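You operate a simulated robot arm through the tools that you are given. There is no shell and no other tool. Be economical: measure what you need, move in short steps, check, and stop when the job is done.

You run a simulated two-armed robot. Do the job below in one go: nothing can be reset, and whatever is moved stays where it is left.

TASK
Hold the straight edge on the coupling rims and turn levelling screw two till no light shows.
Fine: edge lengthwise over both rims, white end to the motor; free the slide lock first, lock it after; put the edge back. Set down upright: straight edge. Where these are worked on the way, their far stop is far enough and under half their travel is too little: slide lock.
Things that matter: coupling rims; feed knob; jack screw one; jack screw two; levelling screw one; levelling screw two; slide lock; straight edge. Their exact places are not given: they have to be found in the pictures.

The check looks at the end state, three seconds after you hand in, the way a careful person would. Anything else that was tipped, shoved, dropped, spilled or broken makes it a failure.

THE ROBOT
Two 7-joint arms with two-finger grippers on one trunk, on a base that drives. Base frame: it is fixed to the floor where the robot stands at the start and does not move with it; the origin is under the middle of the robot, x ahead of it, y to its left, z up. Readings come in mm, degrees, newtons and seconds.
The left shoulder is at the start at [52, 216, 1220], the right one opposite. With the tool pointing down near the work surface each hand reaches from about 100 to 780 mm from the robot's upright axis, wherever it stands, measured 20 degrees to its own side. Places, roughly: coupling rims [700, -300, 1000]; feed knob [700, -700, 900]; jack screw one [500, -500, 900]; jack screw two [500, -600, 900]; levelling screw one [600, -400, 900]; levelling screw two [600, -600, 900]; slide lock [600, -700, 900]; straight edge (10x3x7 cm) [500, -200, 800]. Payload 3.18 kg a hand.
The TCP of each hand is the grasp point between the finger pads, 30 mm short of the fingertips. In the tool frame z runs along the fingers and y along their closing line. The gripper opens to 144 mm. The gripper's body begins 103 mm behind the TCP.
Orientation is told as [roll, pitch, yaw] about the base's x, y, z axes, in that order, counted from this pose: with the fingers straight down and closing along the base's y, the tool's x points along the base's -x, its y along +y and its z along -z.

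THE INTERFACE
- The arms move only by the tool play_rows. It takes "left_rows", "right_rows" or both (then of equal length, played together; a hand with none holds still); each is a list of rows, each a list of 7 numbers: the shift along the base's x, y, z in mm, then the turn, a rotation vector about the base's x, y, z in degrees, then the opening, from 0 (shut) to 1 (fully open). In form: [[tx, ty, tz, ax, ay, az, claw], ...]. A call has 1 to 10 rows; each row shifts and turns the commanded pose from where the row before left it. Each row takes 0.2 s and may step no farther than 50 mm and 8.6 degrees from the row before; otherwise, or with a gripper value out of range, the whole call is refused. Where a pose cannot be reached the arm comes as near as it can. A force on the tool above 40 N (or 10 N above the force at the start of the call, whichever is more), or a blocked arm, ends the call early, and 0.2 s more pass. The fingers move at their own pace and stop on an object; they squeeze with about 32 N. The grip force told is the motor's: it shows also when the fingers shut on nothing. Time passes only in rows, and 0.2 s behind the last, so rows that do not move let the fingers close. It gives the time, the measured TCP pose, the force on the tool (base axes), the opening and the grip force at its end, in the units of the frame above (readings bear some noise), with the torque about the TCP (base axes, N m) and any sound that the robot's microphone picked up.
- Cameras (640 x 400 px; columns grow to the right, rows downward): "scene" is now at [117.9, -49.6, 1409.6]; the picture's right is [-0.55, -0.84, 0.00], its down [-0.48, 0.31, -0.82] and it looks along [0.69, -0.45, -0.57] (base axes); focal length 269 px, centre (320, 200). "left" rides on the left gripper at [76, -16, -143] in its tool frame; the picture's right is [0.21, 0.98, 0.00], its down [-0.84, 0.18, -0.51] and it looks along [-0.50, 0.11, 0.86] (tool axes); focal length 218 px, centre (320, 200). "right" rides on the right gripper at [77, 16, -143] in its tool frame; the picture's right is [-0.21, 0.98, 0.00], its down [-0.84, -0.18, -0.51] and it looks along [-0.50, -0.11, 0.86] (tool axes); focal length 218 px, centre (320, 200).
- get_image(camera): a new picture of that camera. No time passes.
- slide_trunk(by): slides the trunk up (or, below 0, down) by that many mm; the arms and the scene camera ride with it, the base frame stays. It gives what a move gives, with no picture.
- steer(legs): drives the robot by 1 to 6 legs, each [ahead, left, turn to the left] in mm, mm and degrees, along the robot's own axes; the way and the turn of a leg run together, so that a leg with both is an arc; at most 1500 mm and 180 degrees a leg. The arms and the cameras ride along, it lands a little off, and it stops where it bumps. It gives what a move gives.
- aim_head(pan, tilt): turns the head with the scene camera to pan (to the left, within 80 degrees either way) and tilt (down, from -29 to 69), counted from straight ahead of the robot. It gives what a move gives.
- measure_at(camera, pixels): for up to 12 pixels [column, row] of the newest picture of that camera ("zoom" is the newest enlarged one), the place [x, y, z] in the base frame of the surface seen there, good to about 2 mm. No time passes.
- zoom(camera, box): a new picture of the part [left, top, right, bottom] of that camera's present view, enlarged. No time passes.
- hand_in(): hands the job in; it is judged then, once.

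Go step by step. Measure first, check grasps and placings, and put right what went wrong. The budget is 80 turns and 78 pictures, counting those below and the enlarged ones. Unless the task says otherwise, let go and move clear before handing in, and close with one line.

The tools are called by a JSON object that holds its "api" and its "payload". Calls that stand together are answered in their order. play_rows: Moves the arms, as the interface text tells. Its arguments: {"type":"object","properties":{"left_rows":{"type":"array","items":{"type":"array","items":{"type":"number"}}},"right_rows":{"type":"array","items":{"type":"array","items":{"type":"number"}}}},"required":[]} The other tools are called the same way: slide_trunk (by) slides the trunk up or down; steer (legs) drives the base; aim_head (pan, tilt) turns the head that bears the scene camera; get_image (camera) takes a picture; measure_at (camera, pixels) gives the place of the surface under pixels of a picture; zoom (camera, box) takes an enlarged picture of a part of a camera's view; hand_in () hands the job in.

At the start:

```text
time_s: 0.0
left_ee_pos: [417.1, -14.5, 1159.6]
left_tcp_rot: [-0.1, 0.0, 0.1]
left_force: [-0.7, -0.4, -0.6]
left_ft_torque: [0.0, -0.02, 0.02]
left_width: 144.1
left_gripper_force: 0.0
right_ee_pos: [410.8, -548.7, 1171.3]
right_tcp_rot: [0.0, 0.1, -0.1]
right_force: [0.5, -0.2, -0.2]
right_ft_torque: [0.0, 0.0, 0.0]
right_width: 144.1
right_gripper_force: 0.1
trunk travel left (down, up): [-300.0, 69.0]
robot x, y, heading: [-1.5, 0.0, 0.1]
head pan, tilt: [-33.1, 34.8]
```

scene: 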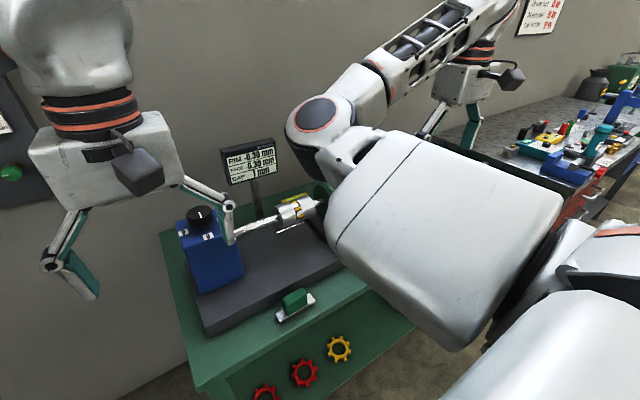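
right: 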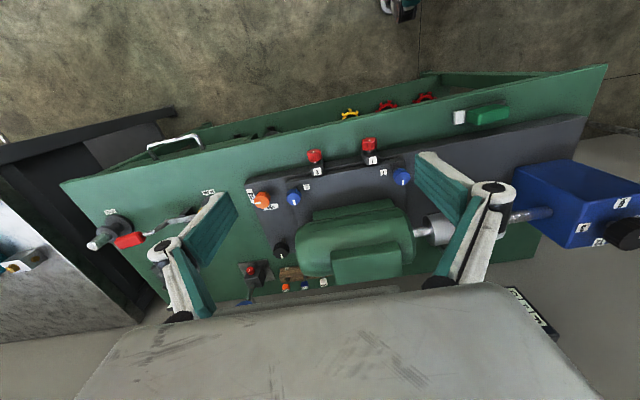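
left: 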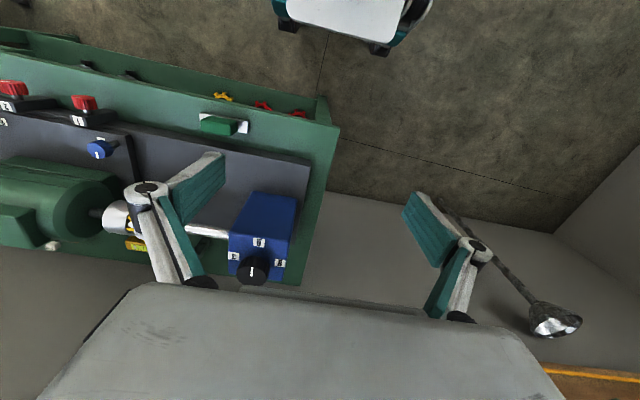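

The right picture shows the motor (green), couplings, screws and a lever with a red grip at the left; the straight edge seems to be the green/white block at (480,116). I'll zoom in for the labels.

{"api": "zoom", "payload": {"camera": "right", "box": [60, 130, 320, 300]}}

{"api": "zoom", "payload": {"camera": "right", "box": [280, 80, 540, 250]}}

{"api": "zoom", "payload": {"camera": "scene", "box": [160, 130, 360, 340]}}

{"api": "measure_at", "payload": {"camera": "right", "pixels": [[460, 116], [492, 113], [262, 200], [295, 198], [315, 156], [369, 145], [400, 176], [281, 250], [130, 240], [105, 240], [436, 228], [250, 270]]}}

```text
2.35 times, centred on (190, 215) of right
```

zoom: 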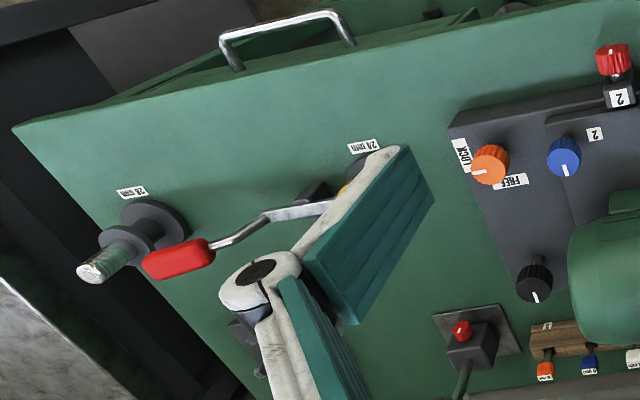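

```text
2.35 times, centred on (410, 165) of right
```

zoom: 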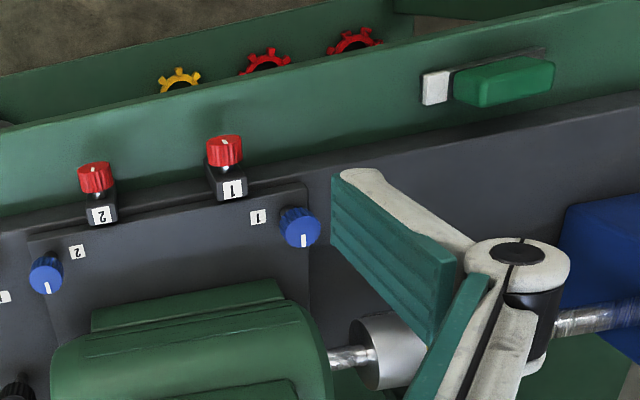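

```text
1.90 times, centred on (260, 235) of scene
```

zoom: 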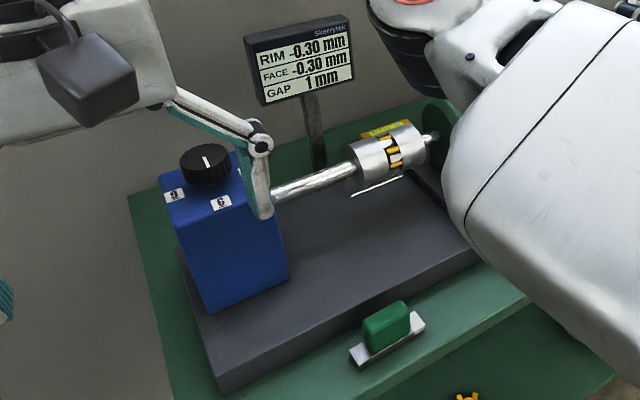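

```text
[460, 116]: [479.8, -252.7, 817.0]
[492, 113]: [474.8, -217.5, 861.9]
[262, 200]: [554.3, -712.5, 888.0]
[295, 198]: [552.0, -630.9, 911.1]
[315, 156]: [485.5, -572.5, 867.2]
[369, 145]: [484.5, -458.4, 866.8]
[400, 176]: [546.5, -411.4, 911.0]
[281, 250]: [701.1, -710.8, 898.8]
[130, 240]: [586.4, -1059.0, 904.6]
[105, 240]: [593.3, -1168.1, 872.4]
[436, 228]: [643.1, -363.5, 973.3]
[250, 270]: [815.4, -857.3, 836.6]
```

The parts are mostly located: orange slide lock, blue levelling screws 1 and 2, red jack screws, black feed knob and the edge with a green handle. I'll drive right so that both the coupling and the lock come within reach.

{"api": "steer", "payload": {"legs": [[0, -400, 0]]}}

{"api": "aim_head", "payload": {"pan": 0, "tilt": 45}}

{"api": "get_image", "payload": {"camera": "scene"}}

{"api": "get_image", "payload": {"camera": "left"}}

{"api": "get_image", "payload": {"camera": "right"}}

```text
time_s: 4.0
left_ee_pos: [421.1, -408.6, 1158.7]
left_tcp_rot: [-0.1, 0.1, 0.7]
left_force: [-0.3, 0.7, 0.1]
left_ft_torque: [0.03, -0.02, 0.01]
left_width: 143.7
left_gripper_force: 0.1
right_ee_pos: [417.8, -944.4, 1172.2]
right_tcp_rot: [0.0, 0.2, 0.6]
right_force: [-0.6, 0.2, 0.1]
right_ft_torque: [-0.01, 0.01, -0.01]
right_width: 143.9
right_gripper_force: 0.0
trunk travel left (down, up): [-300.0, 69.0]
robot x, y, heading: [4.7, -402.3, 0.5]
head pan, tilt: [-33.1, 34.8]
```

```text
time_s: 5.0
left_ee_pos: [422.5, -409.8, 1158.7]
left_tcp_rot: [-0.1, -0.1, 0.8]
left_force: [0.4, 0.1, 0.9]
left_ft_torque: [-0.01, 0.01, -0.01]
left_width: 143.9
left_gripper_force: 0.0
right_ee_pos: [418.3, -943.8, 1171.5]
right_tcp_rot: [0.0, 0.1, 0.6]
right_force: [-0.5, -0.7, -1.0]
right_ft_torque: [0.02, 0.03, 0.02]
right_width: 143.9
right_gripper_force: 0.0
trunk travel left (down, up): [-300.0, 69.0]
robot x, y, heading: [2.2, -401.2, 0.5]
head pan, tilt: [0.0, 45.0]
```

```text
71 pictures are left
```

scene: 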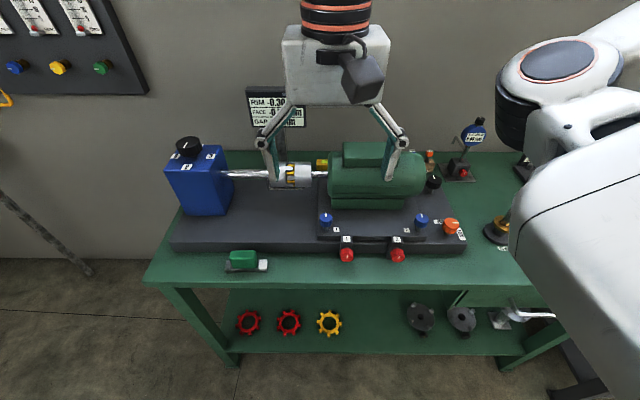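

```text
70 pictures are left
```

left: 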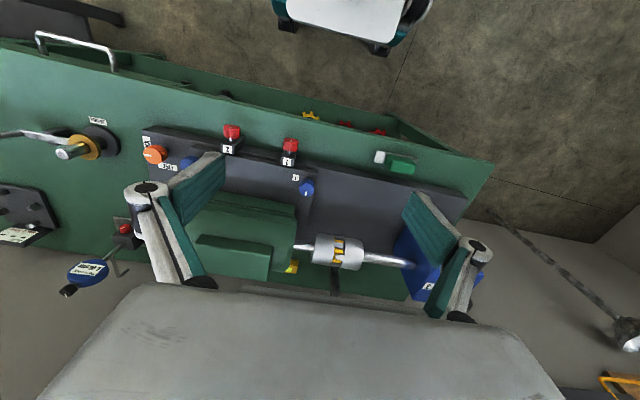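

```text
69 pictures are left
```

right: 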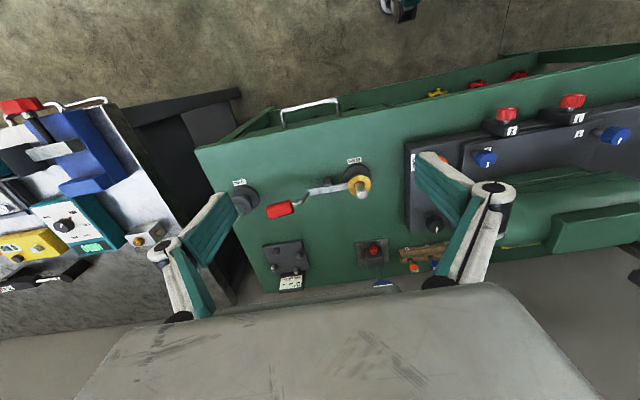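

Everything is now in view: edge (246,261), coupling (292,175), screws (326,219)/(421,221), lock (451,226). I'll zoom in and measure each.

{"api": "zoom", "payload": {"camera": "scene", "box": [390, 170, 490, 270]}}

{"api": "zoom", "payload": {"camera": "left", "box": [280, 130, 440, 280]}}

{"api": "zoom", "payload": {"camera": "scene", "box": [210, 140, 350, 290]}}

{"api": "measure_at", "payload": {"camera": "scene", "pixels": [[451, 222], [421, 217], [326, 217], [451, 226], [421, 222], [244, 254], [262, 262], [235, 271], [283, 165], [303, 165], [272, 172], [292, 190]]}}

```text
4.00 times, centred on (440, 220) of scene
```

zoom: 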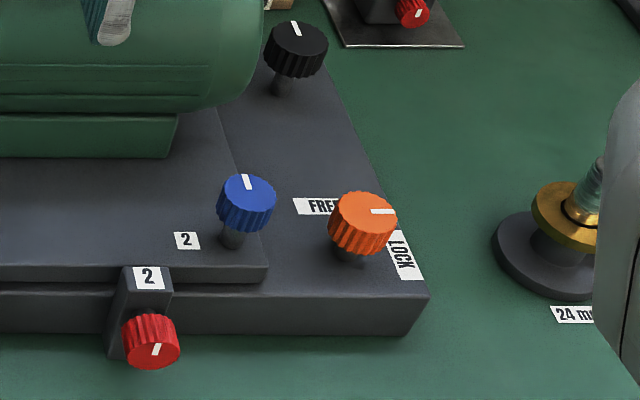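

```text
2.67 times, centred on (360, 205) of left
```

zoom: 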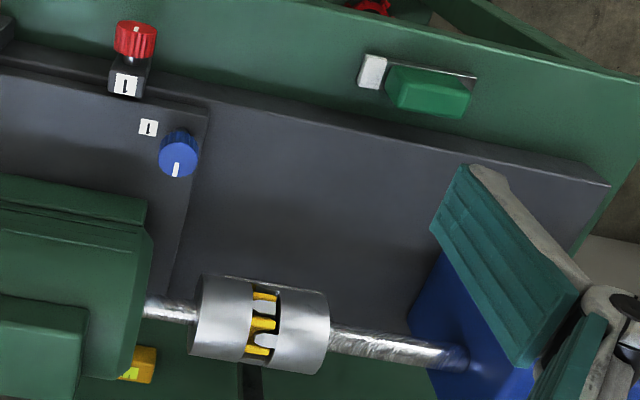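

```text
2.67 times, centred on (280, 215) of scene
```

zoom: 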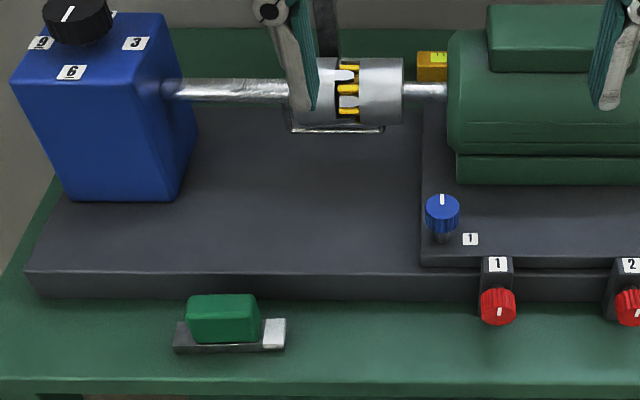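

```text
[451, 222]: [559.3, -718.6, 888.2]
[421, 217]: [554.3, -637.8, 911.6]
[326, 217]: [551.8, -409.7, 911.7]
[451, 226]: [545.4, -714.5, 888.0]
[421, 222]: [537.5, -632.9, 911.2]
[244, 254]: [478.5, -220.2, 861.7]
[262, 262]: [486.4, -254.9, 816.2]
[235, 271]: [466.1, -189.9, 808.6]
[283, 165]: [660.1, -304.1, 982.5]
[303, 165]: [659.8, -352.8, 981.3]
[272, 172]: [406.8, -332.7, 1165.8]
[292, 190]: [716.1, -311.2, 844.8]
```

Lock pointer sits at LOCK (towards -y), FREE is towards +x. I'll measure the edge's and casting's geometry precisely before grasping.

{"api": "zoom", "payload": {"camera": "scene", "box": [210, 235, 290, 285]}}

{"api": "measure_at", "payload": {"camera": "left", "pixels": [[380, 156], [378, 160], [388, 164], [412, 166], [414, 174], [396, 157], [390, 172], [400, 178], [395, 149], [360, 240], [330, 238], [350, 237]]}}

{"api": "measure_at", "payload": {"camera": "scene", "pixels": [[439, 222], [460, 232], [230, 243], [260, 250], [280, 251], [280, 258], [232, 259], [258, 259], [228, 268], [268, 270], [257, 253], [233, 252]]}}

```text
8.00 times, centred on (250, 260) of scene
```

zoom: 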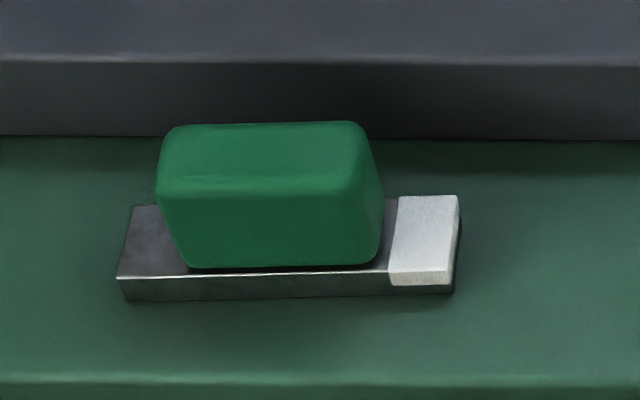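

```text
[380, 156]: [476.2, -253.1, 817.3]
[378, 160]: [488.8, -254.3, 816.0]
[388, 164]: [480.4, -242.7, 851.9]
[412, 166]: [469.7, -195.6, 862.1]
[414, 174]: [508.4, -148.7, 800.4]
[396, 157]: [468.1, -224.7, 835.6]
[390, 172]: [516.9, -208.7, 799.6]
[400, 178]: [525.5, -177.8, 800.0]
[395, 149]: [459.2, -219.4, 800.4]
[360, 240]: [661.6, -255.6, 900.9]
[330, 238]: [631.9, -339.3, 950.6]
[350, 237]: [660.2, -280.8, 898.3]
```

```text
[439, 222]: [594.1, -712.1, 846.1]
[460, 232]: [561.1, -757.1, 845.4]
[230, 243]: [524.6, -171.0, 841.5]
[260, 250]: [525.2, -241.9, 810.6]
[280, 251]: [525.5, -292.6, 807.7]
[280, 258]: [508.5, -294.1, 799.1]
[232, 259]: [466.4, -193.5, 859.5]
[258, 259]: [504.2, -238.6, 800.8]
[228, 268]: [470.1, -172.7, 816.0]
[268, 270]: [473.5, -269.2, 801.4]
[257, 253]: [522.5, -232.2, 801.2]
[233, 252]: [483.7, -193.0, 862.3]
```

{"api": "measure_at", "payload": {"camera": "zoom", "pixels": [[124, 272], [184, 271], [440, 268], [400, 268], [135, 210], [455, 200], [175, 130], [350, 126], [170, 185], [360, 182], [360, 260], [190, 262]]}}

```text
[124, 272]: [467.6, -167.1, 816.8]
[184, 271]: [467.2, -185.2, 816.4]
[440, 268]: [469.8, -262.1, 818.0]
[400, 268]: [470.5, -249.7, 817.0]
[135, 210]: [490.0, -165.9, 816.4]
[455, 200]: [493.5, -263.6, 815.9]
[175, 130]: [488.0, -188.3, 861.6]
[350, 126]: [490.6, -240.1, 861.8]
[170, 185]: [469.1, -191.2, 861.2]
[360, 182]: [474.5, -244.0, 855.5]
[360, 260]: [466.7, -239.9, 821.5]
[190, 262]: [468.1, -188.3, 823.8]
```

Edge: centre about (480,-216), yaw about +2°, handle z 820-862. Now the knob centres from an enlarged view.

{"api": "zoom", "payload": {"camera": "scene", "box": [405, 200, 475, 244]}}

```text
9.09 times, centred on (440, 222) of scene
```

zoom: 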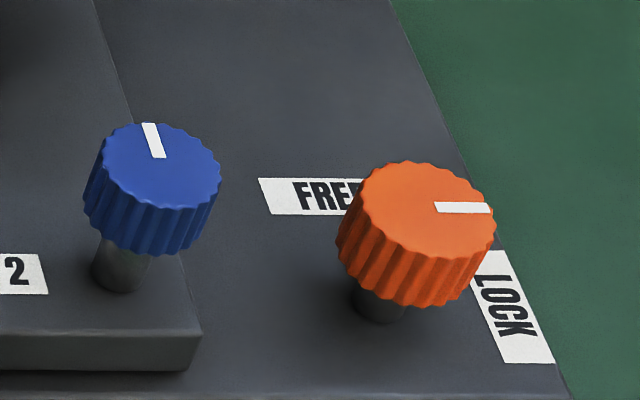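

{"api": "measure_at", "payload": {"camera": "zoom", "pixels": [[428, 212], [428, 168], [428, 255], [370, 205], [490, 212], [162, 168], [162, 126], [162, 206], [105, 165], [216, 172], [400, 320], [150, 345]]}}

```text
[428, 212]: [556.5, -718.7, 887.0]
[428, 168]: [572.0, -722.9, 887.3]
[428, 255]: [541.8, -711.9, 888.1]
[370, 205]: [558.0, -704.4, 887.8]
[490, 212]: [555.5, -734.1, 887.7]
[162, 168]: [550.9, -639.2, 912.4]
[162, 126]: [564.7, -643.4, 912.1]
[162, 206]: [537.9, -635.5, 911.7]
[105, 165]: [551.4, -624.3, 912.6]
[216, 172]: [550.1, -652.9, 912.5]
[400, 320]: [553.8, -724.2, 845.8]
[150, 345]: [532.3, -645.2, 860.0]
```

Lock centre (557,-719), top 888; screw two (551,-639), top 912. I move the right hand above the lock and the left hand above the edge.

{"api": "play_rows", "payload": {"right_rows": [[17.3, 28.2, -22.5, 0, 0, -5.7, 0.42], [17.3, 28.2, -22.5, 0, 0, -5.7, 0.42], [17.3, 28.2, -22.5, 0, 0, -5.7, 0.42], [17.3, 28.2, -22.5, 0, 0, -5.7, 0.42], [17.3, 28.2, -22.5, 0, 0, -5.7, 0.42], [17.3, 28.2, -22.5, 0, 0, -5.7, 0.42], [17.3, 28.2, -22.5, 0, 0, -5.7, 0.42], [17.3, 28.2, -22.5, 0, 0, -5.7, 0.42], [0, 0, 0, 0, 0, 0, 0.42]], "left_rows": [[7.2, 24.2, -16, 0, 0, -8.3, 0.42], [7.2, 24.2, -16, 0, 0, -8.3, 0.42], [7.2, 24.2, -16, 0, 0, -8.3, 0.42], [7.2, 24.2, -16, 0, 0, -8.3, 0.42], [7.2, 24.2, -16, 0, 0, -8.3, 0.42], [7.2, 24.2, -16, 0, 0, -8.3, 0.42], [7.2, 24.2, -16, 0, 0, -8.3, 0.42], [7.2, 24.2, -16, 0, 0, -8.3, 0.42], [0, 0, 0, 0, 0, -8.3, 0.42]]}}

{"api": "get_image", "payload": {"camera": "scene"}}

{"api": "get_image", "payload": {"camera": "right"}}

```text
time_s: 7.2
left_ee_pos: [458.5, -290.1, 1078.9]
left_tcp_rot: [0.1, -0.3, -40.4]
left_force: [-0.8, -0.1, 0.5]
left_ft_torque: [0.01, 0.0, -0.01]
left_width: 60.6
left_gripper_force: 0.1
left hand out of reach, approached as far as the arm can: row 6, 7, 8, 9
right_ee_pos: [469.5, -902.0, 1100.4]
right_tcp_rot: [0.6, 0.4, -30.0]
right_force: [-0.3, -0.7, -0.4]
right_ft_torque: [0.01, 0.01, -0.04]
right_width: 60.4
right_gripper_force: 0.0
right hand out of reach, approached as far as the arm can: row 4, 5, 6, 7, 8
trunk travel left (down, up): [-300.0, 69.0]
robot x, y, heading: [-1.5, -398.5, 0.7]
head pan, tilt: [0.0, 45.0]
stopped in row 9 (right hand): the arm was blocked; the commanded pose is now the measured one
```

```text
63 pictures are left
```

scene: 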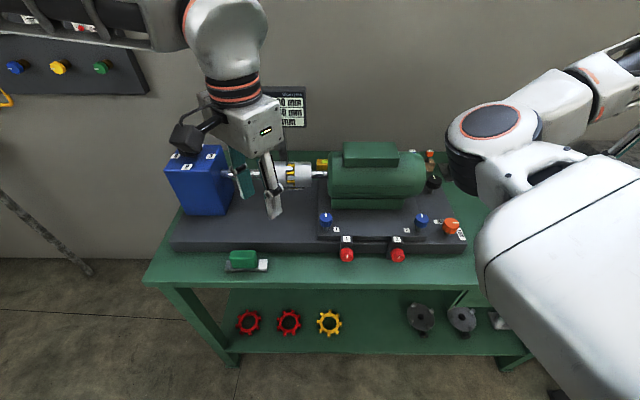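

```text
62 pictures are left
```

right: 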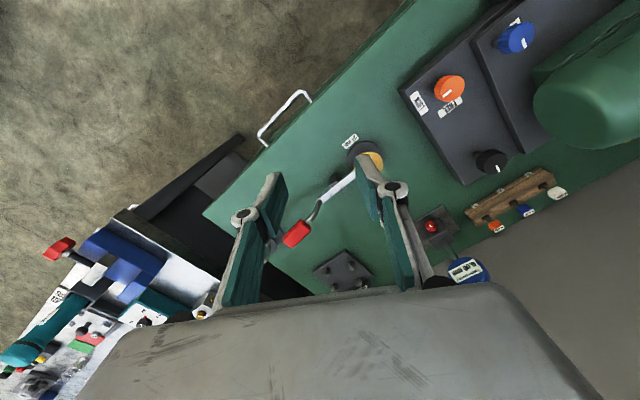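

Both hands hit limits with the negative yaw. I undo the yaw: right back to 0 while moving towards the lock, left turning positive.

{"api": "play_rows", "payload": {"right_rows": [[0, 0, 0, 0, 0, 7.5, 0.42], [0, 0, 0, 0, 0, 7.5, 0.42], [0, 0, 0, 0, 0, 7.5, 0.42], [0, 0, 0, 0, 0, 7.5, 0.42], [0, 0, 0, 0, 0, 0, 0.42]], "left_rows": [[0, 0, 0, 0, 0, 8, 0.42], [0, 0, 0, 0, 0, 8, 0.42], [0, 0, 0, 0, 0, 8, 0.42], [0, 0, 0, 0, 0, 8, 0.42], [0, 0, 0, 0, 0, 8, 0.42]]}}

{"api": "play_rows", "payload": {"right_rows": [[14.5, 30.6, -18, 0, 0, 0, 0.42], [14.5, 30.6, -18, 0, 0, 0, 0.42], [14.5, 30.6, -18, 0, 0, 0, 0.42], [14.5, 30.6, -18, 0, 0, 0, 0.42], [14.5, 30.6, -18, 0, 0, 0, 0.42], [14.5, 30.6, -18, 0, 0, 0, 0.42]], "left_rows": [[4, 12, -12, 0, 0, 8.2, 0.42], [4, 12, -12, 0, 0, 8.2, 0.42], [4, 12, -12, 0, 0, 8.2, 0.42], [4, 12, -12, 0, 0, 8.2, 0.42], [4, 12, -12, 0, 0, 8.2, 0.42], [4, 12, -12, 0, 0, 8.2, 0.42]]}}

```text
time_s: 8.4
left_ee_pos: [456.7, -288.6, 1077.7]
left_tcp_rot: [0.0, -0.3, -0.2]
left_force: [-0.2, 0.4, -0.3]
left_ft_torque: [-0.01, -0.01, 0.01]
left_width: 60.5
left_gripper_force: 0.1
right_ee_pos: [465.4, -911.0, 1101.7]
right_tcp_rot: [-0.1, 0.6, -0.9]
right_force: [-0.6, 0.3, 0.1]
right_ft_torque: [-0.01, 0.01, 0.01]
right_width: 60.5
right_gripper_force: 0.1
trunk travel left (down, up): [-300.0, 69.0]
robot x, y, heading: [5.4, -400.0, 0.7]
head pan, tilt: [0.0, 45.0]
```

```text
time_s: 9.2
left_ee_pos: [467.5, -258.4, 1049.6]
left_tcp_rot: [0.0, -0.2, 20.1]
left_force: [0.1, -0.8, -0.3]
left_ft_torque: [-0.04, -0.02, 0.0]
left_width: 60.5
left_gripper_force: 0.1
right_ee_pos: [480.8, -887.3, 1056.1]
right_tcp_rot: [7.2, -0.3, -7.9]
right_force: [-0.6, -0.4, 0.6]
right_ft_torque: [0.05, -0.03, 0.02]
right_width: 60.4
right_gripper_force: 0.1
right hand out of reach, approached as far as the arm can: row 2, 3
trunk travel left (down, up): [-300.0, 69.0]
robot x, y, heading: [4.8, -397.5, 0.7]
head pan, tilt: [0.0, 45.0]
stopped in row 3 (right hand): the arm was blocked; the commanded pose is now the measured one
```

The right arm stalls without any contact, probably a joint limit on that path. I'll raise it, straighten it and approach sideways at height.

{"api": "play_rows", "payload": {"right_rows": [[-10, -10, 25, -3.6, 0, 4, 0.42], [-10, -10, 25, -3.6, 0, 4, 0.42], [-10, 10, 25, 0, 0, 0, 0.42], [-10, 30, 15, 0, 0, 0, 0.42], [-10, 30, 10, 0, 0, 0, 0.42], [0, 30, 0, 0, 0, 0, 0.42], [0, 30, 0, 0, 0, 0, 0.42]], "left_rows": [[2, 8, -10, 0, 0, 8.2, 0.42], [2, 8, -10, 0, 0, 8.2, 0.42], [2, 8, -10, 0, 0, 8.2, 0.42], [2, 8, -10, 0, 0, 8.2, 0.42], [2, 8, -10, 0, 0, 8.2, 0.42], [2, 0, -10, 0, 0, 8.2, 0.42], [0, 0, -10, 0, 0, 8.2, 0.42]]}}

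{"api": "get_image", "payload": {"camera": "scene"}}

```text
time_s: 10.5
left_ee_pos: [479.2, -220.9, 999.1]
left_tcp_rot: [0.0, -0.2, 62.2]
left_force: [0.5, 0.1, -0.1]
left_ft_torque: [0.03, 0.03, 0.01]
left_width: 60.6
left_gripper_force: 0.1
right_ee_pos: [411.6, -904.0, 1142.3]
right_tcp_rot: [1.2, -0.3, -7.4]
right_force: [0.8, 0.0, -0.5]
right_ft_torque: [-0.03, 0.01, -0.01]
right_width: 60.5
right_gripper_force: 0.2
right hand out of reach, approached as far as the arm can: row 5, 6
trunk travel left (down, up): [-300.0, 69.0]
robot x, y, heading: [1.0, -400.0, 0.5]
head pan, tilt: [0.0, 45.0]
stopped in row 6 (right hand): the arm was blocked; the commanded pose is now the measured one
```

```text
61 pictures are left
```

scene: 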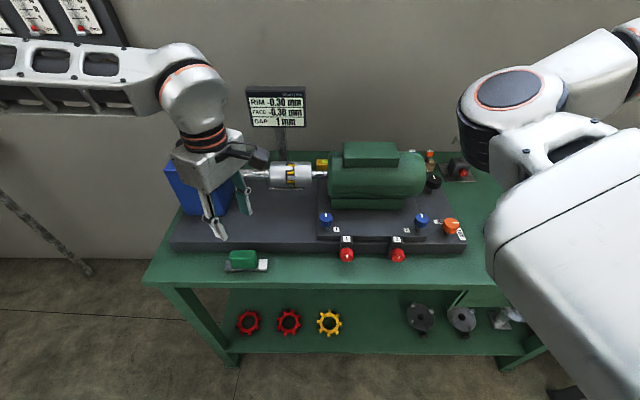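

The left hand is above the edge and fine. I'll look at the right arm's shape to understand its limit.

{"api": "aim_head", "payload": {"pan": -50, "tilt": 25}}

{"api": "get_image", "payload": {"camera": "scene"}}

```text
time_s: 11.6
left_ee_pos: [478.5, -221.0, 999.0]
left_tcp_rot: [0.0, -0.3, 62.1]
left_force: [-0.4, 0.2, 0.6]
left_ft_torque: [-0.02, -0.03, 0.01]
left_width: 60.4
left_gripper_force: 0.1
right_ee_pos: [412.1, -904.8, 1142.7]
right_tcp_rot: [1.3, -0.5, -7.4]
right_force: [0.7, 0.1, -0.7]
right_ft_torque: [-0.02, 0.01, -0.01]
right_width: 60.4
right_gripper_force: 0.0
trunk travel left (down, up): [-300.0, 69.0]
robot x, y, heading: [4.3, -398.6, 0.4]
head pan, tilt: [-50.0, 25.0]
```

```text
60 pictures are left
```

scene: 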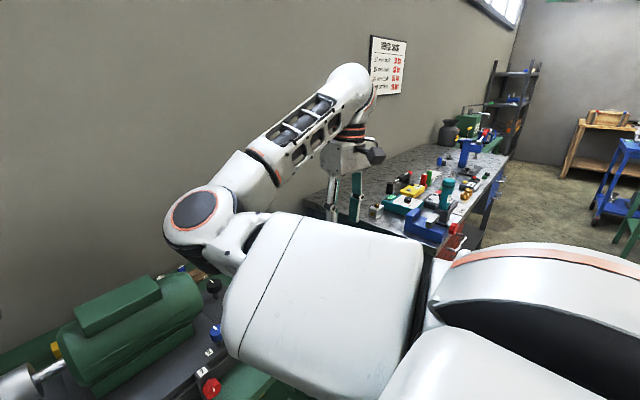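

The right elbow lies inboard with the forearm running outward, so a joint is likely at its limit. I'll try turning the right hand the positive way, then moving inward.

{"api": "play_rows", "payload": {"right_rows": [[0, -5, 0, -1, 0, 8, 0.42], [0, -5, 0, 0, 0, 8, 0.42], [0, 0, 0, 0, 0, 8, 0.42], [0, 0, 0, 0, 0, 8, 0.42], [0, 0, 0, 0, 0, 8, 0.42], [0, 0, 0, 0, 0, 8, 0.42], [0, 20, 0, 0, 0, 0, 0.42], [0, 20, 0, 0, 0, 0, 0.42], [0, 20, 0, 0, 0, 0, 0.42]]}}

{"api": "play_rows", "payload": {"right_rows": [[5, 30, -5, 0, 0, 0, 0.42], [5, 30, -5, 0, 0, 0, 0.42], [5, 30, -5, 0, 0, 0, 0.42], [5, 30, -5, 0, 0, 0, 0.42], [5, 0, -5, 0, 0, 0, 0.42]]}}

{"api": "get_image", "payload": {"camera": "scene"}}

```text
time_s: 13.5
left_ee_pos: [479.7, -221.1, 998.4]
left_tcp_rot: [0.1, -0.3, 62.2]
left_force: [-0.8, -0.6, 0.6]
left_ft_torque: [0.03, 0.03, 0.04]
left_width: 60.6
left_gripper_force: 0.0
right_ee_pos: [380.4, -919.5, 1134.5]
right_tcp_rot: [2.4, -2.0, 32.4]
right_force: [0.3, -0.8, 0.3]
right_ft_torque: [0.0, 0.02, 0.0]
right_width: 60.8
right_gripper_force: 0.1
right hand out of reach, approached as far as the arm can: row 9
trunk travel left (down, up): [-300.0, 69.0]
robot x, y, heading: [2.1, -399.4, 0.6]
head pan, tilt: [-50.0, 25.0]
stopped in row 9 (right hand): the arm was blocked; the commanded pose is now the measured one
```

```text
time_s: 14.2
left_ee_pos: [479.2, -221.2, 998.6]
left_tcp_rot: [0.1, -0.3, 62.1]
left_force: [0.5, 0.3, -0.2]
left_ft_torque: [-0.03, 0.01, 0.02]
left_width: 60.5
left_gripper_force: 0.1
right_ee_pos: [366.1, -896.3, 1119.9]
right_tcp_rot: [3.6, -2.6, 24.4]
right_force: [-0.8, 0.5, 0.5]
right_ft_torque: [0.01, 0.0, -0.01]
right_width: 60.2
right_gripper_force: 0.0
right hand out of reach, approached as far as the arm can: row 3
trunk travel left (down, up): [-300.0, 69.0]
robot x, y, heading: [2.4, -398.6, 0.6]
head pan, tilt: [-50.0, 25.0]
stopped in row 3 (right hand): the arm was blocked; the commanded pose is now the measured one
```

```text
59 pictures are left
```

scene: 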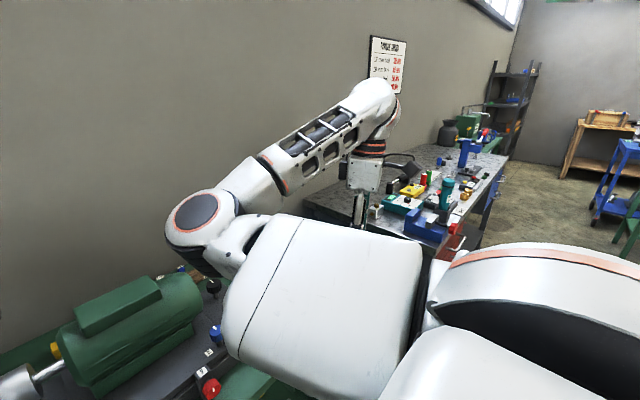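

The arm looks limited in the shoulder: the elbow cannot come further in. I'll swing the right hand outward and up so the elbow can unfold to the outside, and look at the result.

{"api": "play_rows", "payload": {"right_rows": [[-15, -30, 20, 0, 0, 0, 0.42], [-15, -30, 20, 0, 0, 0, 0.42], [-15, -30, 20, 0, 0, 0, 0.42], [-15, -30, 20, 0, 0, 0, 0.42], [-15, -30, 20, 0, 0, 0, 0.42], [-15, -30, 20, 0, 0, 0, 0.42], [-15, -30, 20, 0, 0, 0, 0.42]]}}

{"api": "get_image", "payload": {"camera": "scene"}}

```text
time_s: 15.8
left_ee_pos: [478.3, -221.4, 999.8]
left_tcp_rot: [0.0, -0.4, 62.0]
left_force: [-0.5, -0.4, -1.1]
left_ft_torque: [0.01, -0.01, -0.01]
left_width: 60.4
left_gripper_force: 0.0
right_ee_pos: [258.8, -1105.4, 1257.6]
right_tcp_rot: [3.7, -2.7, 24.6]
right_force: [0.2, -0.1, -0.3]
right_ft_torque: [0.01, -0.03, 0.01]
right_width: 60.7
right_gripper_force: 0.0
trunk travel left (down, up): [-300.0, 69.0]
robot x, y, heading: [2.5, -399.3, 0.3]
head pan, tilt: [-50.0, 25.0]
```

```text
58 pictures are left
```

scene: 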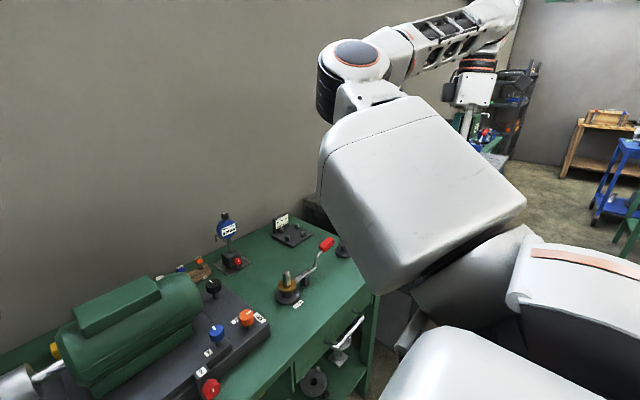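

The upper arm has swung outward. Now I lower the hand beside the body in front of the bench so that the forearm hangs below the elbow, then see.

{"api": "play_rows", "payload": {"right_rows": [[0, 15, -35, 0, 0, -3, 0.42], [0, 15, -35, 0, 0, -3, 0.42], [0, 15, -35, 0, 0, -3, 0.42], [0, 20, -35, 0, 0, -3, 0.42], [0, 25, -35, 0, 0, -3, 0.42], [0, 30, -30, 0, 0, -3, 0.42], [0, 30, -10, 0, 0, -3, 0.42]]}}

{"api": "get_image", "payload": {"camera": "scene"}}

```text
time_s: 17.4
left_ee_pos: [478.1, -220.1, 998.3]
left_tcp_rot: [0.0, -0.3, 62.1]
left_force: [-0.2, 0.4, 0.4]
left_ft_torque: [-0.03, -0.02, 0.01]
left_width: 60.6
left_gripper_force: 0.1
right_ee_pos: [264.4, -956.7, 1047.4]
right_tcp_rot: [3.7, -2.6, 3.5]
right_force: [-0.3, -0.3, 0.2]
right_ft_torque: [-0.02, 0.02, -0.04]
right_width: 60.6
right_gripper_force: 0.1
trunk travel left (down, up): [-300.0, 69.0]
robot x, y, heading: [0.6, -398.9, 0.5]
head pan, tilt: [-50.0, 25.0]
```

```text
57 pictures are left
```

scene: 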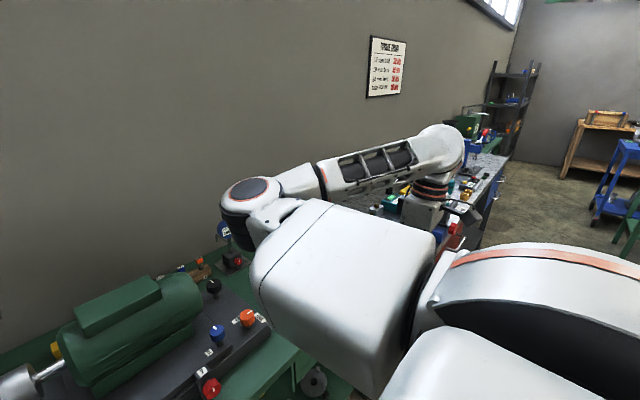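

Elbow is lower, but still inboard. I'll back the robot away from the bench to have free space and swing the right hand down under the elbow and inward.

{"api": "steer", "payload": {"legs": [[-300, 0, 0]]}}

{"api": "play_rows", "payload": {"right_rows": [[15, 15, -40, 0, 0, 0, 0.42], [15, 15, -40, 0, 0, 0, 0.42], [15, 15, -40, 0, 0, 0, 0.42], [15, 15, -40, 0, 0, 0, 0.42], [10, 15, -40, 0, 0, 0, 0.42], [0, 25, -30, 0, 0, 0, 0.42], [0, 30, -20, 0, 0, 0, 0.42], [0, 40, 0, 0, 0, 0, 0.42], [0, 40, 0, 0, 0, 0, 0.42]]}}

{"api": "get_image", "payload": {"camera": "scene"}}

```text
time_s: 19.5
left_ee_pos: [175.4, -221.3, 999.9]
left_tcp_rot: [0.0, -0.3, 62.5]
left_force: [-0.8, -0.3, -0.4]
left_ft_torque: [0.02, -0.01, 0.01]
left_width: 60.6
left_gripper_force: 0.0
right_ee_pos: [-32.7, -958.9, 1045.4]
right_tcp_rot: [3.7, -2.7, 4.1]
right_force: [-0.4, 0.0, -0.3]
right_ft_torque: [-0.02, 0.01, 0.02]
right_width: 60.4
right_gripper_force: 0.0
trunk travel left (down, up): [-300.0, 69.0]
robot x, y, heading: [-299.3, -406.8, 1.0]
head pan, tilt: [-50.0, 25.0]
```

```text
time_s: 20.5
left_ee_pos: [176.5, -221.1, 999.7]
left_tcp_rot: [0.1, -0.3, 62.5]
left_force: [-1.2, -0.4, 0.3]
left_ft_torque: [0.0, -0.01, 0.01]
left_width: 60.5
left_gripper_force: 0.1
right_ee_pos: [54.2, -957.8, 967.1]
right_tcp_rot: [1.7, -16.0, -4.6]
right_force: [0.6, 0.1, 0.4]
right_ft_torque: [0.02, 0.0, 0.01]
right_width: 60.6
right_gripper_force: 0.1
trunk travel left (down, up): [-300.0, 69.0]
robot x, y, heading: [-297.1, -406.1, 1.2]
head pan, tilt: [-50.0, 25.0]
stopped in row 5 (right hand): the arm was blocked; the commanded pose is now the measured one
```

```text
56 pictures are left
```

scene: 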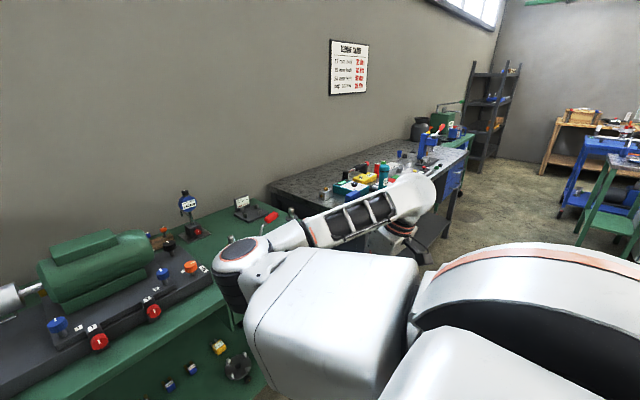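

The wrist limits the low path and the tool has tilted forward (-16°). I'll follow that: pitch the tool forward while bringing the hand inward, forcing the elbow low and behind.

{"api": "play_rows", "payload": {"right_rows": [[10, 0, 20, 0, -8, 0, 0.42], [15, 0, 20, 0, -8, 0, 0.42], [15, 0, 20, 0, -8, 0, 0.42], [15, 10, 20, 0, -8, 0, 0.42], [15, 20, 15, 0, -8, 0, 0.42], [15, 20, 10, 0, -8, 0, 0.42], [15, 30, 0, 0, -8, 0, 0.42], [0, 30, 0, 0, -8, 0, 0.42], [0, 30, 0, 0, 0, 0, 0.42], [0, 30, 0, 0, 0, 0, 0.42]]}}

{"api": "get_image", "payload": {"camera": "scene"}}

```text
time_s: 22.7
left_ee_pos: [177.0, -223.6, 999.4]
left_tcp_rot: [0.1, -0.4, 62.6]
left_force: [-0.6, -0.5, 0.4]
left_ft_torque: [0.08, -0.03, 0.01]
left_width: 60.6
left_gripper_force: 0.2
right_ee_pos: [191.4, -852.5, 1031.5]
right_tcp_rot: [23.4, -77.7, -25.7]
right_force: [-0.2, -0.9, -0.2]
right_ft_torque: [0.01, -0.01, 0.01]
right_width: 60.6
right_gripper_force: 0.0
right hand out of reach, approached as far as the arm can: row 6, 7, 8, 9, 10
trunk travel left (down, up): [-300.0, 69.0]
robot x, y, heading: [-297.5, -404.4, 1.0]
head pan, tilt: [-50.0, 25.0]
```

```text
55 pictures are left
```

scene: 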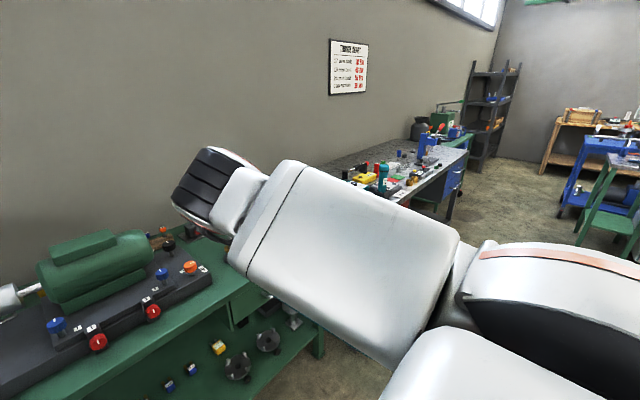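

The arm twisted: the forearm now hangs beneath the elbow. I continue inward.

{"api": "play_rows", "payload": {"right_rows": [[0, 30, 0, 0, 0, 0, 0.42], [0, 30, 0, 0, 0, 0, 0.42], [0, 30, 0, 0, 0, 0, 0.42], [0, 30, 0, 0, 0, 0, 0.42], [0, 30, 0, 0, 0, 0, 0.42], [0, 30, 0, 0, 0, 0, 0.42], [0, 30, 0, 0, 0, 0, 0.42]]}}

{"api": "get_image", "payload": {"camera": "scene"}}

```text
time_s: 23.3
left_ee_pos: [176.8, -221.2, 998.7]
left_tcp_rot: [0.0, -0.3, 62.6]
left_force: [-0.5, -0.1, 0.2]
left_ft_torque: [0.02, 0.01, -0.01]
left_width: 60.5
left_gripper_force: 0.0
right_ee_pos: [160.7, -831.3, 943.4]
right_tcp_rot: [3.1, -67.6, -7.8]
right_force: [0.0, 0.2, 0.2]
right_ft_torque: [0.0, -0.01, -0.01]
right_width: 60.7
right_gripper_force: 0.0
right hand out of reach, approached as far as the arm can: row 1, 2
trunk travel left (down, up): [-300.0, 69.0]
robot x, y, heading: [-297.7, -403.4, 1.0]
head pan, tilt: [-50.0, 25.0]
stopped in row 2 (right hand): the arm was blocked; the commanded pose is now the measured one
```

```text
54 pictures are left
```

scene: 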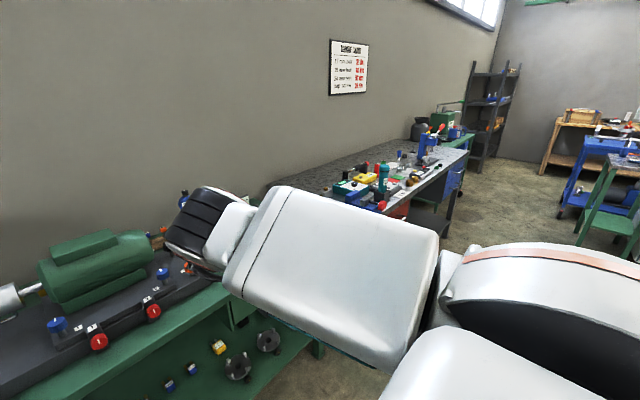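

{"api": "play_rows", "payload": {"right_rows": [[-10, 25, 10, 0, 0, 0, 0.42], [-10, 25, 10, 0, 0, 0, 0.42], [-10, 25, 10, 0, 0, 0, 0.42], [-10, 25, 10, 0, 0, 0, 0.42], [-10, 25, 10, 0, 0, 0, 0.42], [-10, 25, 10, 0, 0, 0, 0.42]]}}

{"api": "get_image", "payload": {"camera": "scene"}}

```text
time_s: 24.1
left_ee_pos: [176.4, -221.1, 999.7]
left_tcp_rot: [0.0, -0.2, 62.6]
left_force: [-0.4, -0.6, 0.5]
left_ft_torque: [0.02, -0.01, 0.05]
left_width: 60.9
left_gripper_force: 0.0
right_ee_pos: [146.3, -844.1, 920.7]
right_tcp_rot: [3.9, -66.5, -16.4]
right_force: [0.0, 0.4, -0.2]
right_ft_torque: [0.0, 0.01, 0.02]
right_width: 60.4
right_gripper_force: 0.1
right hand out of reach, approached as far as the arm can: row 1, 2, 3, 4
trunk travel left (down, up): [-300.0, 69.0]
robot x, y, heading: [-299.7, -406.9, 1.1]
head pan, tilt: [-50.0, 25.0]
stopped in row 4 (right hand): the arm was blocked; the commanded pose is now the measured one
```

```text
53 pictures are left
```

scene: 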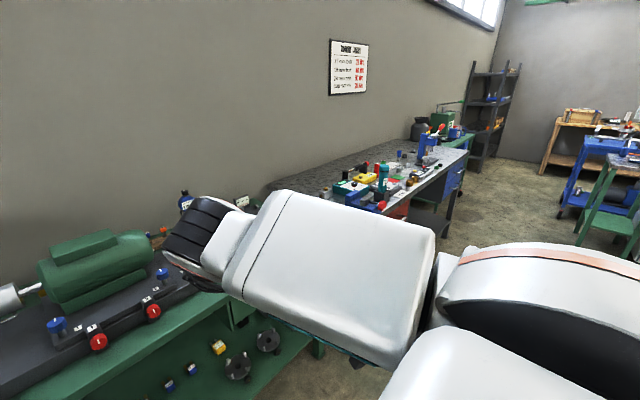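

The fold seems tight with the tool forward; I pitch the tool back to vertical here (free space), keeping the new elbow twist.

{"api": "play_rows", "payload": {"right_rows": [[5, 5, 5, 0, 8, 0, 0.42], [5, 5, 5, 0, 8, 0, 0.42], [5, 5, 5, 0, 8, 0, 0.42], [5, 5, 5, 0, 8, 0, 0.42], [5, 10, 5, 0, 8, 0, 0.42], [5, 10, 5, 0, 8, 0, 0.42], [5, 15, 5, 0, 8, 0, 0.42], [0, 15, 0, 0, 8, 0, 0.42]]}}

{"api": "get_image", "payload": {"camera": "scene"}}

```text
time_s: 24.9
left_ee_pos: [176.0, -221.5, 1000.4]
left_tcp_rot: [0.0, -0.3, 62.4]
left_force: [1.0, 0.3, -0.2]
left_ft_torque: [-0.02, 0.02, 0.0]
left_width: 60.5
left_gripper_force: 0.1
right_ee_pos: [83.5, -891.0, 860.6]
right_tcp_rot: [-2.9, -38.0, -21.5]
right_force: [-0.1, 0.7, 0.9]
right_ft_torque: [0.05, -0.01, -0.01]
right_width: 60.5
right_gripper_force: 0.1
right hand out of reach, approached as far as the arm can: row 1
trunk travel left (down, up): [-300.0, 69.0]
robot x, y, heading: [-300.5, -405.0, 1.0]
head pan, tilt: [-50.0, 25.0]
stopped in row 3 (right hand): the arm was blocked; the commanded pose is now the measured one
```

```text
52 pictures are left
```

scene: 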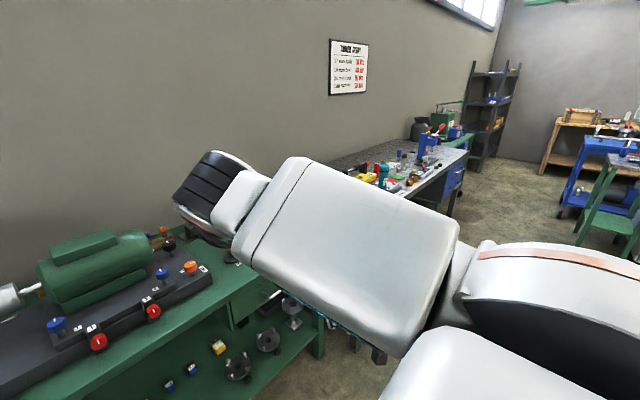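

The forearm folds tightly under the upper arm, so I open it by moving the hand lower and forward, beneath the elbow, then inward.

{"api": "play_rows", "payload": {"right_rows": [[10, 15, -25, 0, 0, 0, 0.42], [10, 15, -25, 0, 0, 0, 0.42], [10, 15, -25, 0, 0, 0, 0.42], [10, 15, -25, 0, 0, 0, 0.42], [5, 20, -20, 0, 0, 0, 0.42], [0, 30, -10, 0, 0, 0, 0.42], [0, 30, 0, 0, 0, 0, 0.42], [0, 30, 0, 0, 0, 0, 0.42]]}}

{"api": "aim_head", "payload": {"pan": -40, "tilt": 60}}

{"api": "get_image", "payload": {"camera": "scene"}}

```text
time_s: 26.9
left_ee_pos: [177.6, -222.9, 1000.9]
left_tcp_rot: [0.0, -0.3, 62.6]
left_force: [-0.2, 0.3, 0.1]
left_ft_torque: [0.02, -0.02, 0.0]
left_width: 60.6
left_gripper_force: 0.1
right_ee_pos: [114.8, -860.3, 722.2]
right_tcp_rot: [-1.7, -37.0, -26.7]
right_force: [0.8, 0.0, 0.4]
right_ft_torque: [0.0, 0.05, 0.0]
right_width: 60.4
right_gripper_force: 0.0
right hand out of reach, approached as far as the arm can: row 4, 5, 6, 7, 8
trunk travel left (down, up): [-300.0, 69.0]
robot x, y, heading: [-297.4, -404.5, 1.0]
head pan, tilt: [-50.0, 25.0]
stopped in row 8 (right hand): the arm was blocked; the commanded pose is now the measured one
```

```text
time_s: 27.9
left_ee_pos: [177.9, -222.1, 999.6]
left_tcp_rot: [0.0, -0.2, 62.5]
left_force: [0.4, -0.4, -0.6]
left_ft_torque: [0.01, -0.03, 0.01]
left_width: 60.6
left_gripper_force: 0.1
right_ee_pos: [115.7, -859.4, 722.8]
right_tcp_rot: [-1.5, -37.2, -26.8]
right_force: [0.2, 0.7, -0.8]
right_ft_torque: [0.02, 0.0, 0.02]
right_width: 60.4
right_gripper_force: 0.0
trunk travel left (down, up): [-300.0, 69.0]
robot x, y, heading: [-298.8, -404.5, 1.1]
head pan, tilt: [-40.0, 60.0]
```

```text
51 pictures are left
```

scene: 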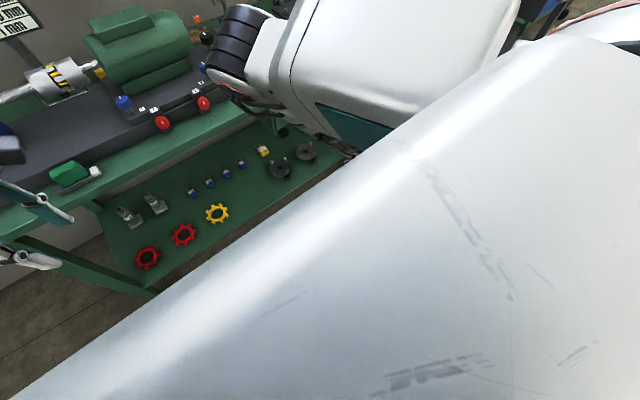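

I worked out that the elbow bends like a human's: I twisted it the wrong way. The right way is with the hand raised above the elbow, then inward. I bring it out, up and vertical again.

{"api": "play_rows", "payload": {"right_rows": [[0, -15, 40, 0, 3.7, 2.7, 0.42], [0, -15, 40, 0, 3.7, 2.7, 0.42], [0, -15, 40, 0, 3.7, 2.7, 0.42], [0, -15, 40, 0, 3.7, 2.7, 0.42], [0, -15, 40, 0, 3.7, 2.7, 0.42], [-10, -15, 40, 0, 3.7, 2.7, 0.42], [-10, -15, 40, 0, 3.7, 2.7, 0.42], [-10, -15, 40, 0, 3.7, 2.7, 0.42], [-10, -15, 40, 0, 3.7, 2.7, 0.42], [-10, -15, 40, 0, 3.7, 2.7, 0.42]]}}

{"api": "play_rows", "payload": {"right_rows": [[-5, 0, 45, 0, 0, 0, 0.42], [-5, 0, 45, 0, 0, 0, 0.42], [-5, 0, 45, 0, 0, 0, 0.42], [-5, 0, 45, 0, 0, 0, 0.42], [-5, 0, 45, 0, 0, 0, 0.42], [-5, 0, 45, 0, 0, 0, 0.42], [0, 10, 45, 0, 0, 0, 0.42], [0, 20, 40, 0, 0, 0, 0.42], [0, 30, 20, 0, 0, 0, 0.42], [0, 30, 20, 0, 0, 0, 0.42]]}}

{"api": "aim_head", "payload": {"pan": -50, "tilt": 10}}

{"api": "get_image", "payload": {"camera": "scene"}}

```text
time_s: 28.6
left_ee_pos: [176.7, -221.8, 998.3]
left_tcp_rot: [0.0, -0.3, 62.4]
left_force: [-0.7, -0.5, -0.1]
left_ft_torque: [0.0, -0.03, 0.0]
left_width: 60.6
left_gripper_force: 0.0
right_ee_pos: [84.3, -932.4, 817.7]
right_tcp_rot: [-4.2, -28.2, -26.7]
right_force: [-0.5, -0.4, 0.4]
right_ft_torque: [-0.01, -0.01, 0.0]
right_width: 60.4
right_gripper_force: 0.2
trunk travel left (down, up): [-300.0, 69.0]
robot x, y, heading: [-298.7, -397.9, 1.2]
head pan, tilt: [-40.0, 60.0]
stopped in row 3 (right hand): the arm was blocked; the commanded pose is now the measured one
```

```text
time_s: 29.5
left_ee_pos: [177.4, -222.6, 1000.2]
left_tcp_rot: [0.0, -0.4, 62.6]
left_force: [0.4, -0.6, -0.3]
left_ft_torque: [0.03, -0.01, -0.05]
left_width: 60.6
left_gripper_force: 0.0
right_ee_pos: [9.8, -975.3, 935.8]
right_tcp_rot: [-3.3, -24.8, -37.5]
right_force: [0.6, 0.4, 0.3]
right_ft_torque: [0.0, -0.03, 0.01]
right_width: 60.6
right_gripper_force: 0.1
right hand out of reach, approached as far as the arm can: row 4
trunk travel left (down, up): [-300.0, 69.0]
robot x, y, heading: [-299.9, -403.0, 1.0]
head pan, tilt: [-40.0, 60.0]
stopped in row 4 (right hand): the arm was blocked; the commanded pose is now the measured one
```

```text
time_s: 30.7
left_ee_pos: [176.4, -222.3, 999.4]
left_tcp_rot: [-0.1, -0.3, 62.6]
left_force: [-0.1, 0.2, 0.5]
left_ft_torque: [0.01, -0.02, 0.01]
left_width: 60.2
left_gripper_force: 0.1
right_ee_pos: [10.8, -975.2, 938.0]
right_tcp_rot: [-3.5, -24.9, -37.4]
right_force: [1.0, -0.4, -0.6]
right_ft_torque: [-0.01, 0.01, -0.02]
right_width: 60.7
right_gripper_force: 0.1
trunk travel left (down, up): [-300.0, 69.0]
robot x, y, heading: [-301.5, -399.8, 1.1]
head pan, tilt: [-50.0, 10.0]
```

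```text
50 pictures are left
```

scene: 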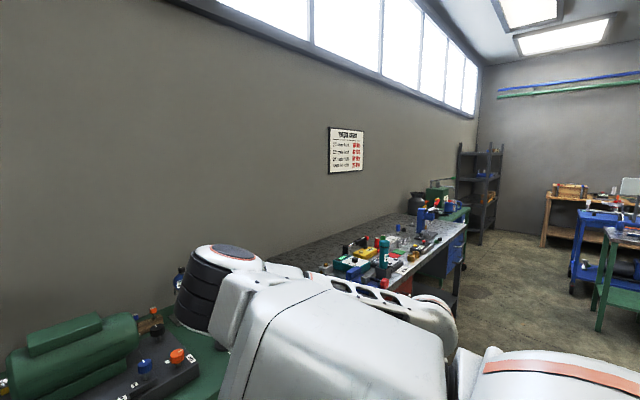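

{"api": "play_rows", "payload": {"right_rows": [[5, -30, 15, 0, 0, 4, 0.42], [5, -30, 15, 0, 0, 4, 0.42], [5, -30, 20, 0, 0, 4, 0.42], [5, -25, 30, 0, 4, 4, 0.42], [0, -20, 35, 0, 4, 4, 0.42], [0, -10, 40, 0, 4, 4, 0.42], [0, -10, 40, 0, 4, 4, 0.42], [0, 0, 45, 0, 4, 4, 0.42], [0, 0, 45, 0, 4, 4, 0.42], [0, 0, 45, 0, 0, 0, 0.42]]}}

{"api": "play_rows", "payload": {"right_rows": [[0, 0, 45, 0, 0, 0, 0.42], [0, 0, 45, 0, 0, 0, 0.42], [0, 0, 45, 0, 0, 0, 0.42], [0, 0, 45, 0, 0, 0, 0.42], [0, 10, 40, 0, 0, 0, 0.42], [0, 20, 40, 0, 0, 0, 0.42]]}}

{"api": "get_image", "payload": {"camera": "scene"}}

```text
time_s: 32.9
left_ee_pos: [176.3, -221.2, 999.3]
left_tcp_rot: [-0.1, -0.4, 62.5]
left_force: [0.6, -0.5, -0.3]
left_ft_torque: [-0.02, -0.03, -0.02]
left_width: 60.6
left_gripper_force: 0.0
right_ee_pos: [37.2, -1132.0, 1270.1]
right_tcp_rot: [-8.7, -1.9, 0.6]
right_force: [0.1, 0.4, 0.0]
right_ft_torque: [-0.02, -0.03, -0.01]
right_width: 60.3
right_gripper_force: 0.1
trunk travel left (down, up): [-300.0, 69.0]
robot x, y, heading: [-299.4, -405.7, 0.9]
head pan, tilt: [-50.0, 10.0]
```

```text
time_s: 34.3
left_ee_pos: [178.7, -220.6, 997.1]
left_tcp_rot: [0.1, -0.2, 62.6]
left_force: [0.1, 0.3, 0.3]
left_ft_torque: [-0.02, 0.07, 0.01]
left_width: 60.7
left_gripper_force: 0.1
right_ee_pos: [38.0, -1122.6, 1480.3]
right_tcp_rot: [-8.7, -1.9, 0.4]
right_force: [0.7, 0.2, 0.0]
right_ft_torque: [-0.03, 0.05, -0.01]
right_width: 60.5
right_gripper_force: 0.1
right hand out of reach, approached as far as the arm can: row 5, 6
trunk travel left (down, up): [-300.0, 69.0]
robot x, y, heading: [-296.1, -404.6, 1.0]
head pan, tilt: [-50.0, 10.0]
```

```text
49 pictures are left
```

scene: 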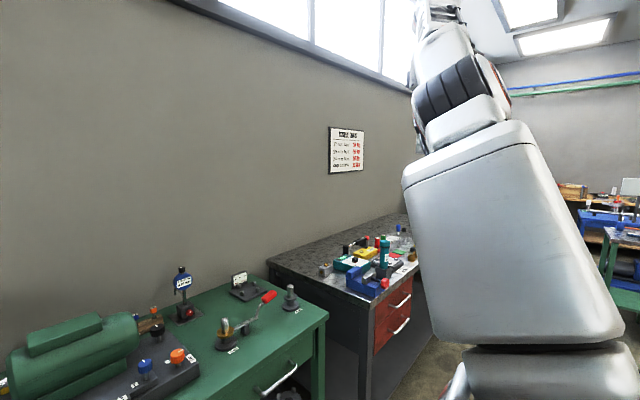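

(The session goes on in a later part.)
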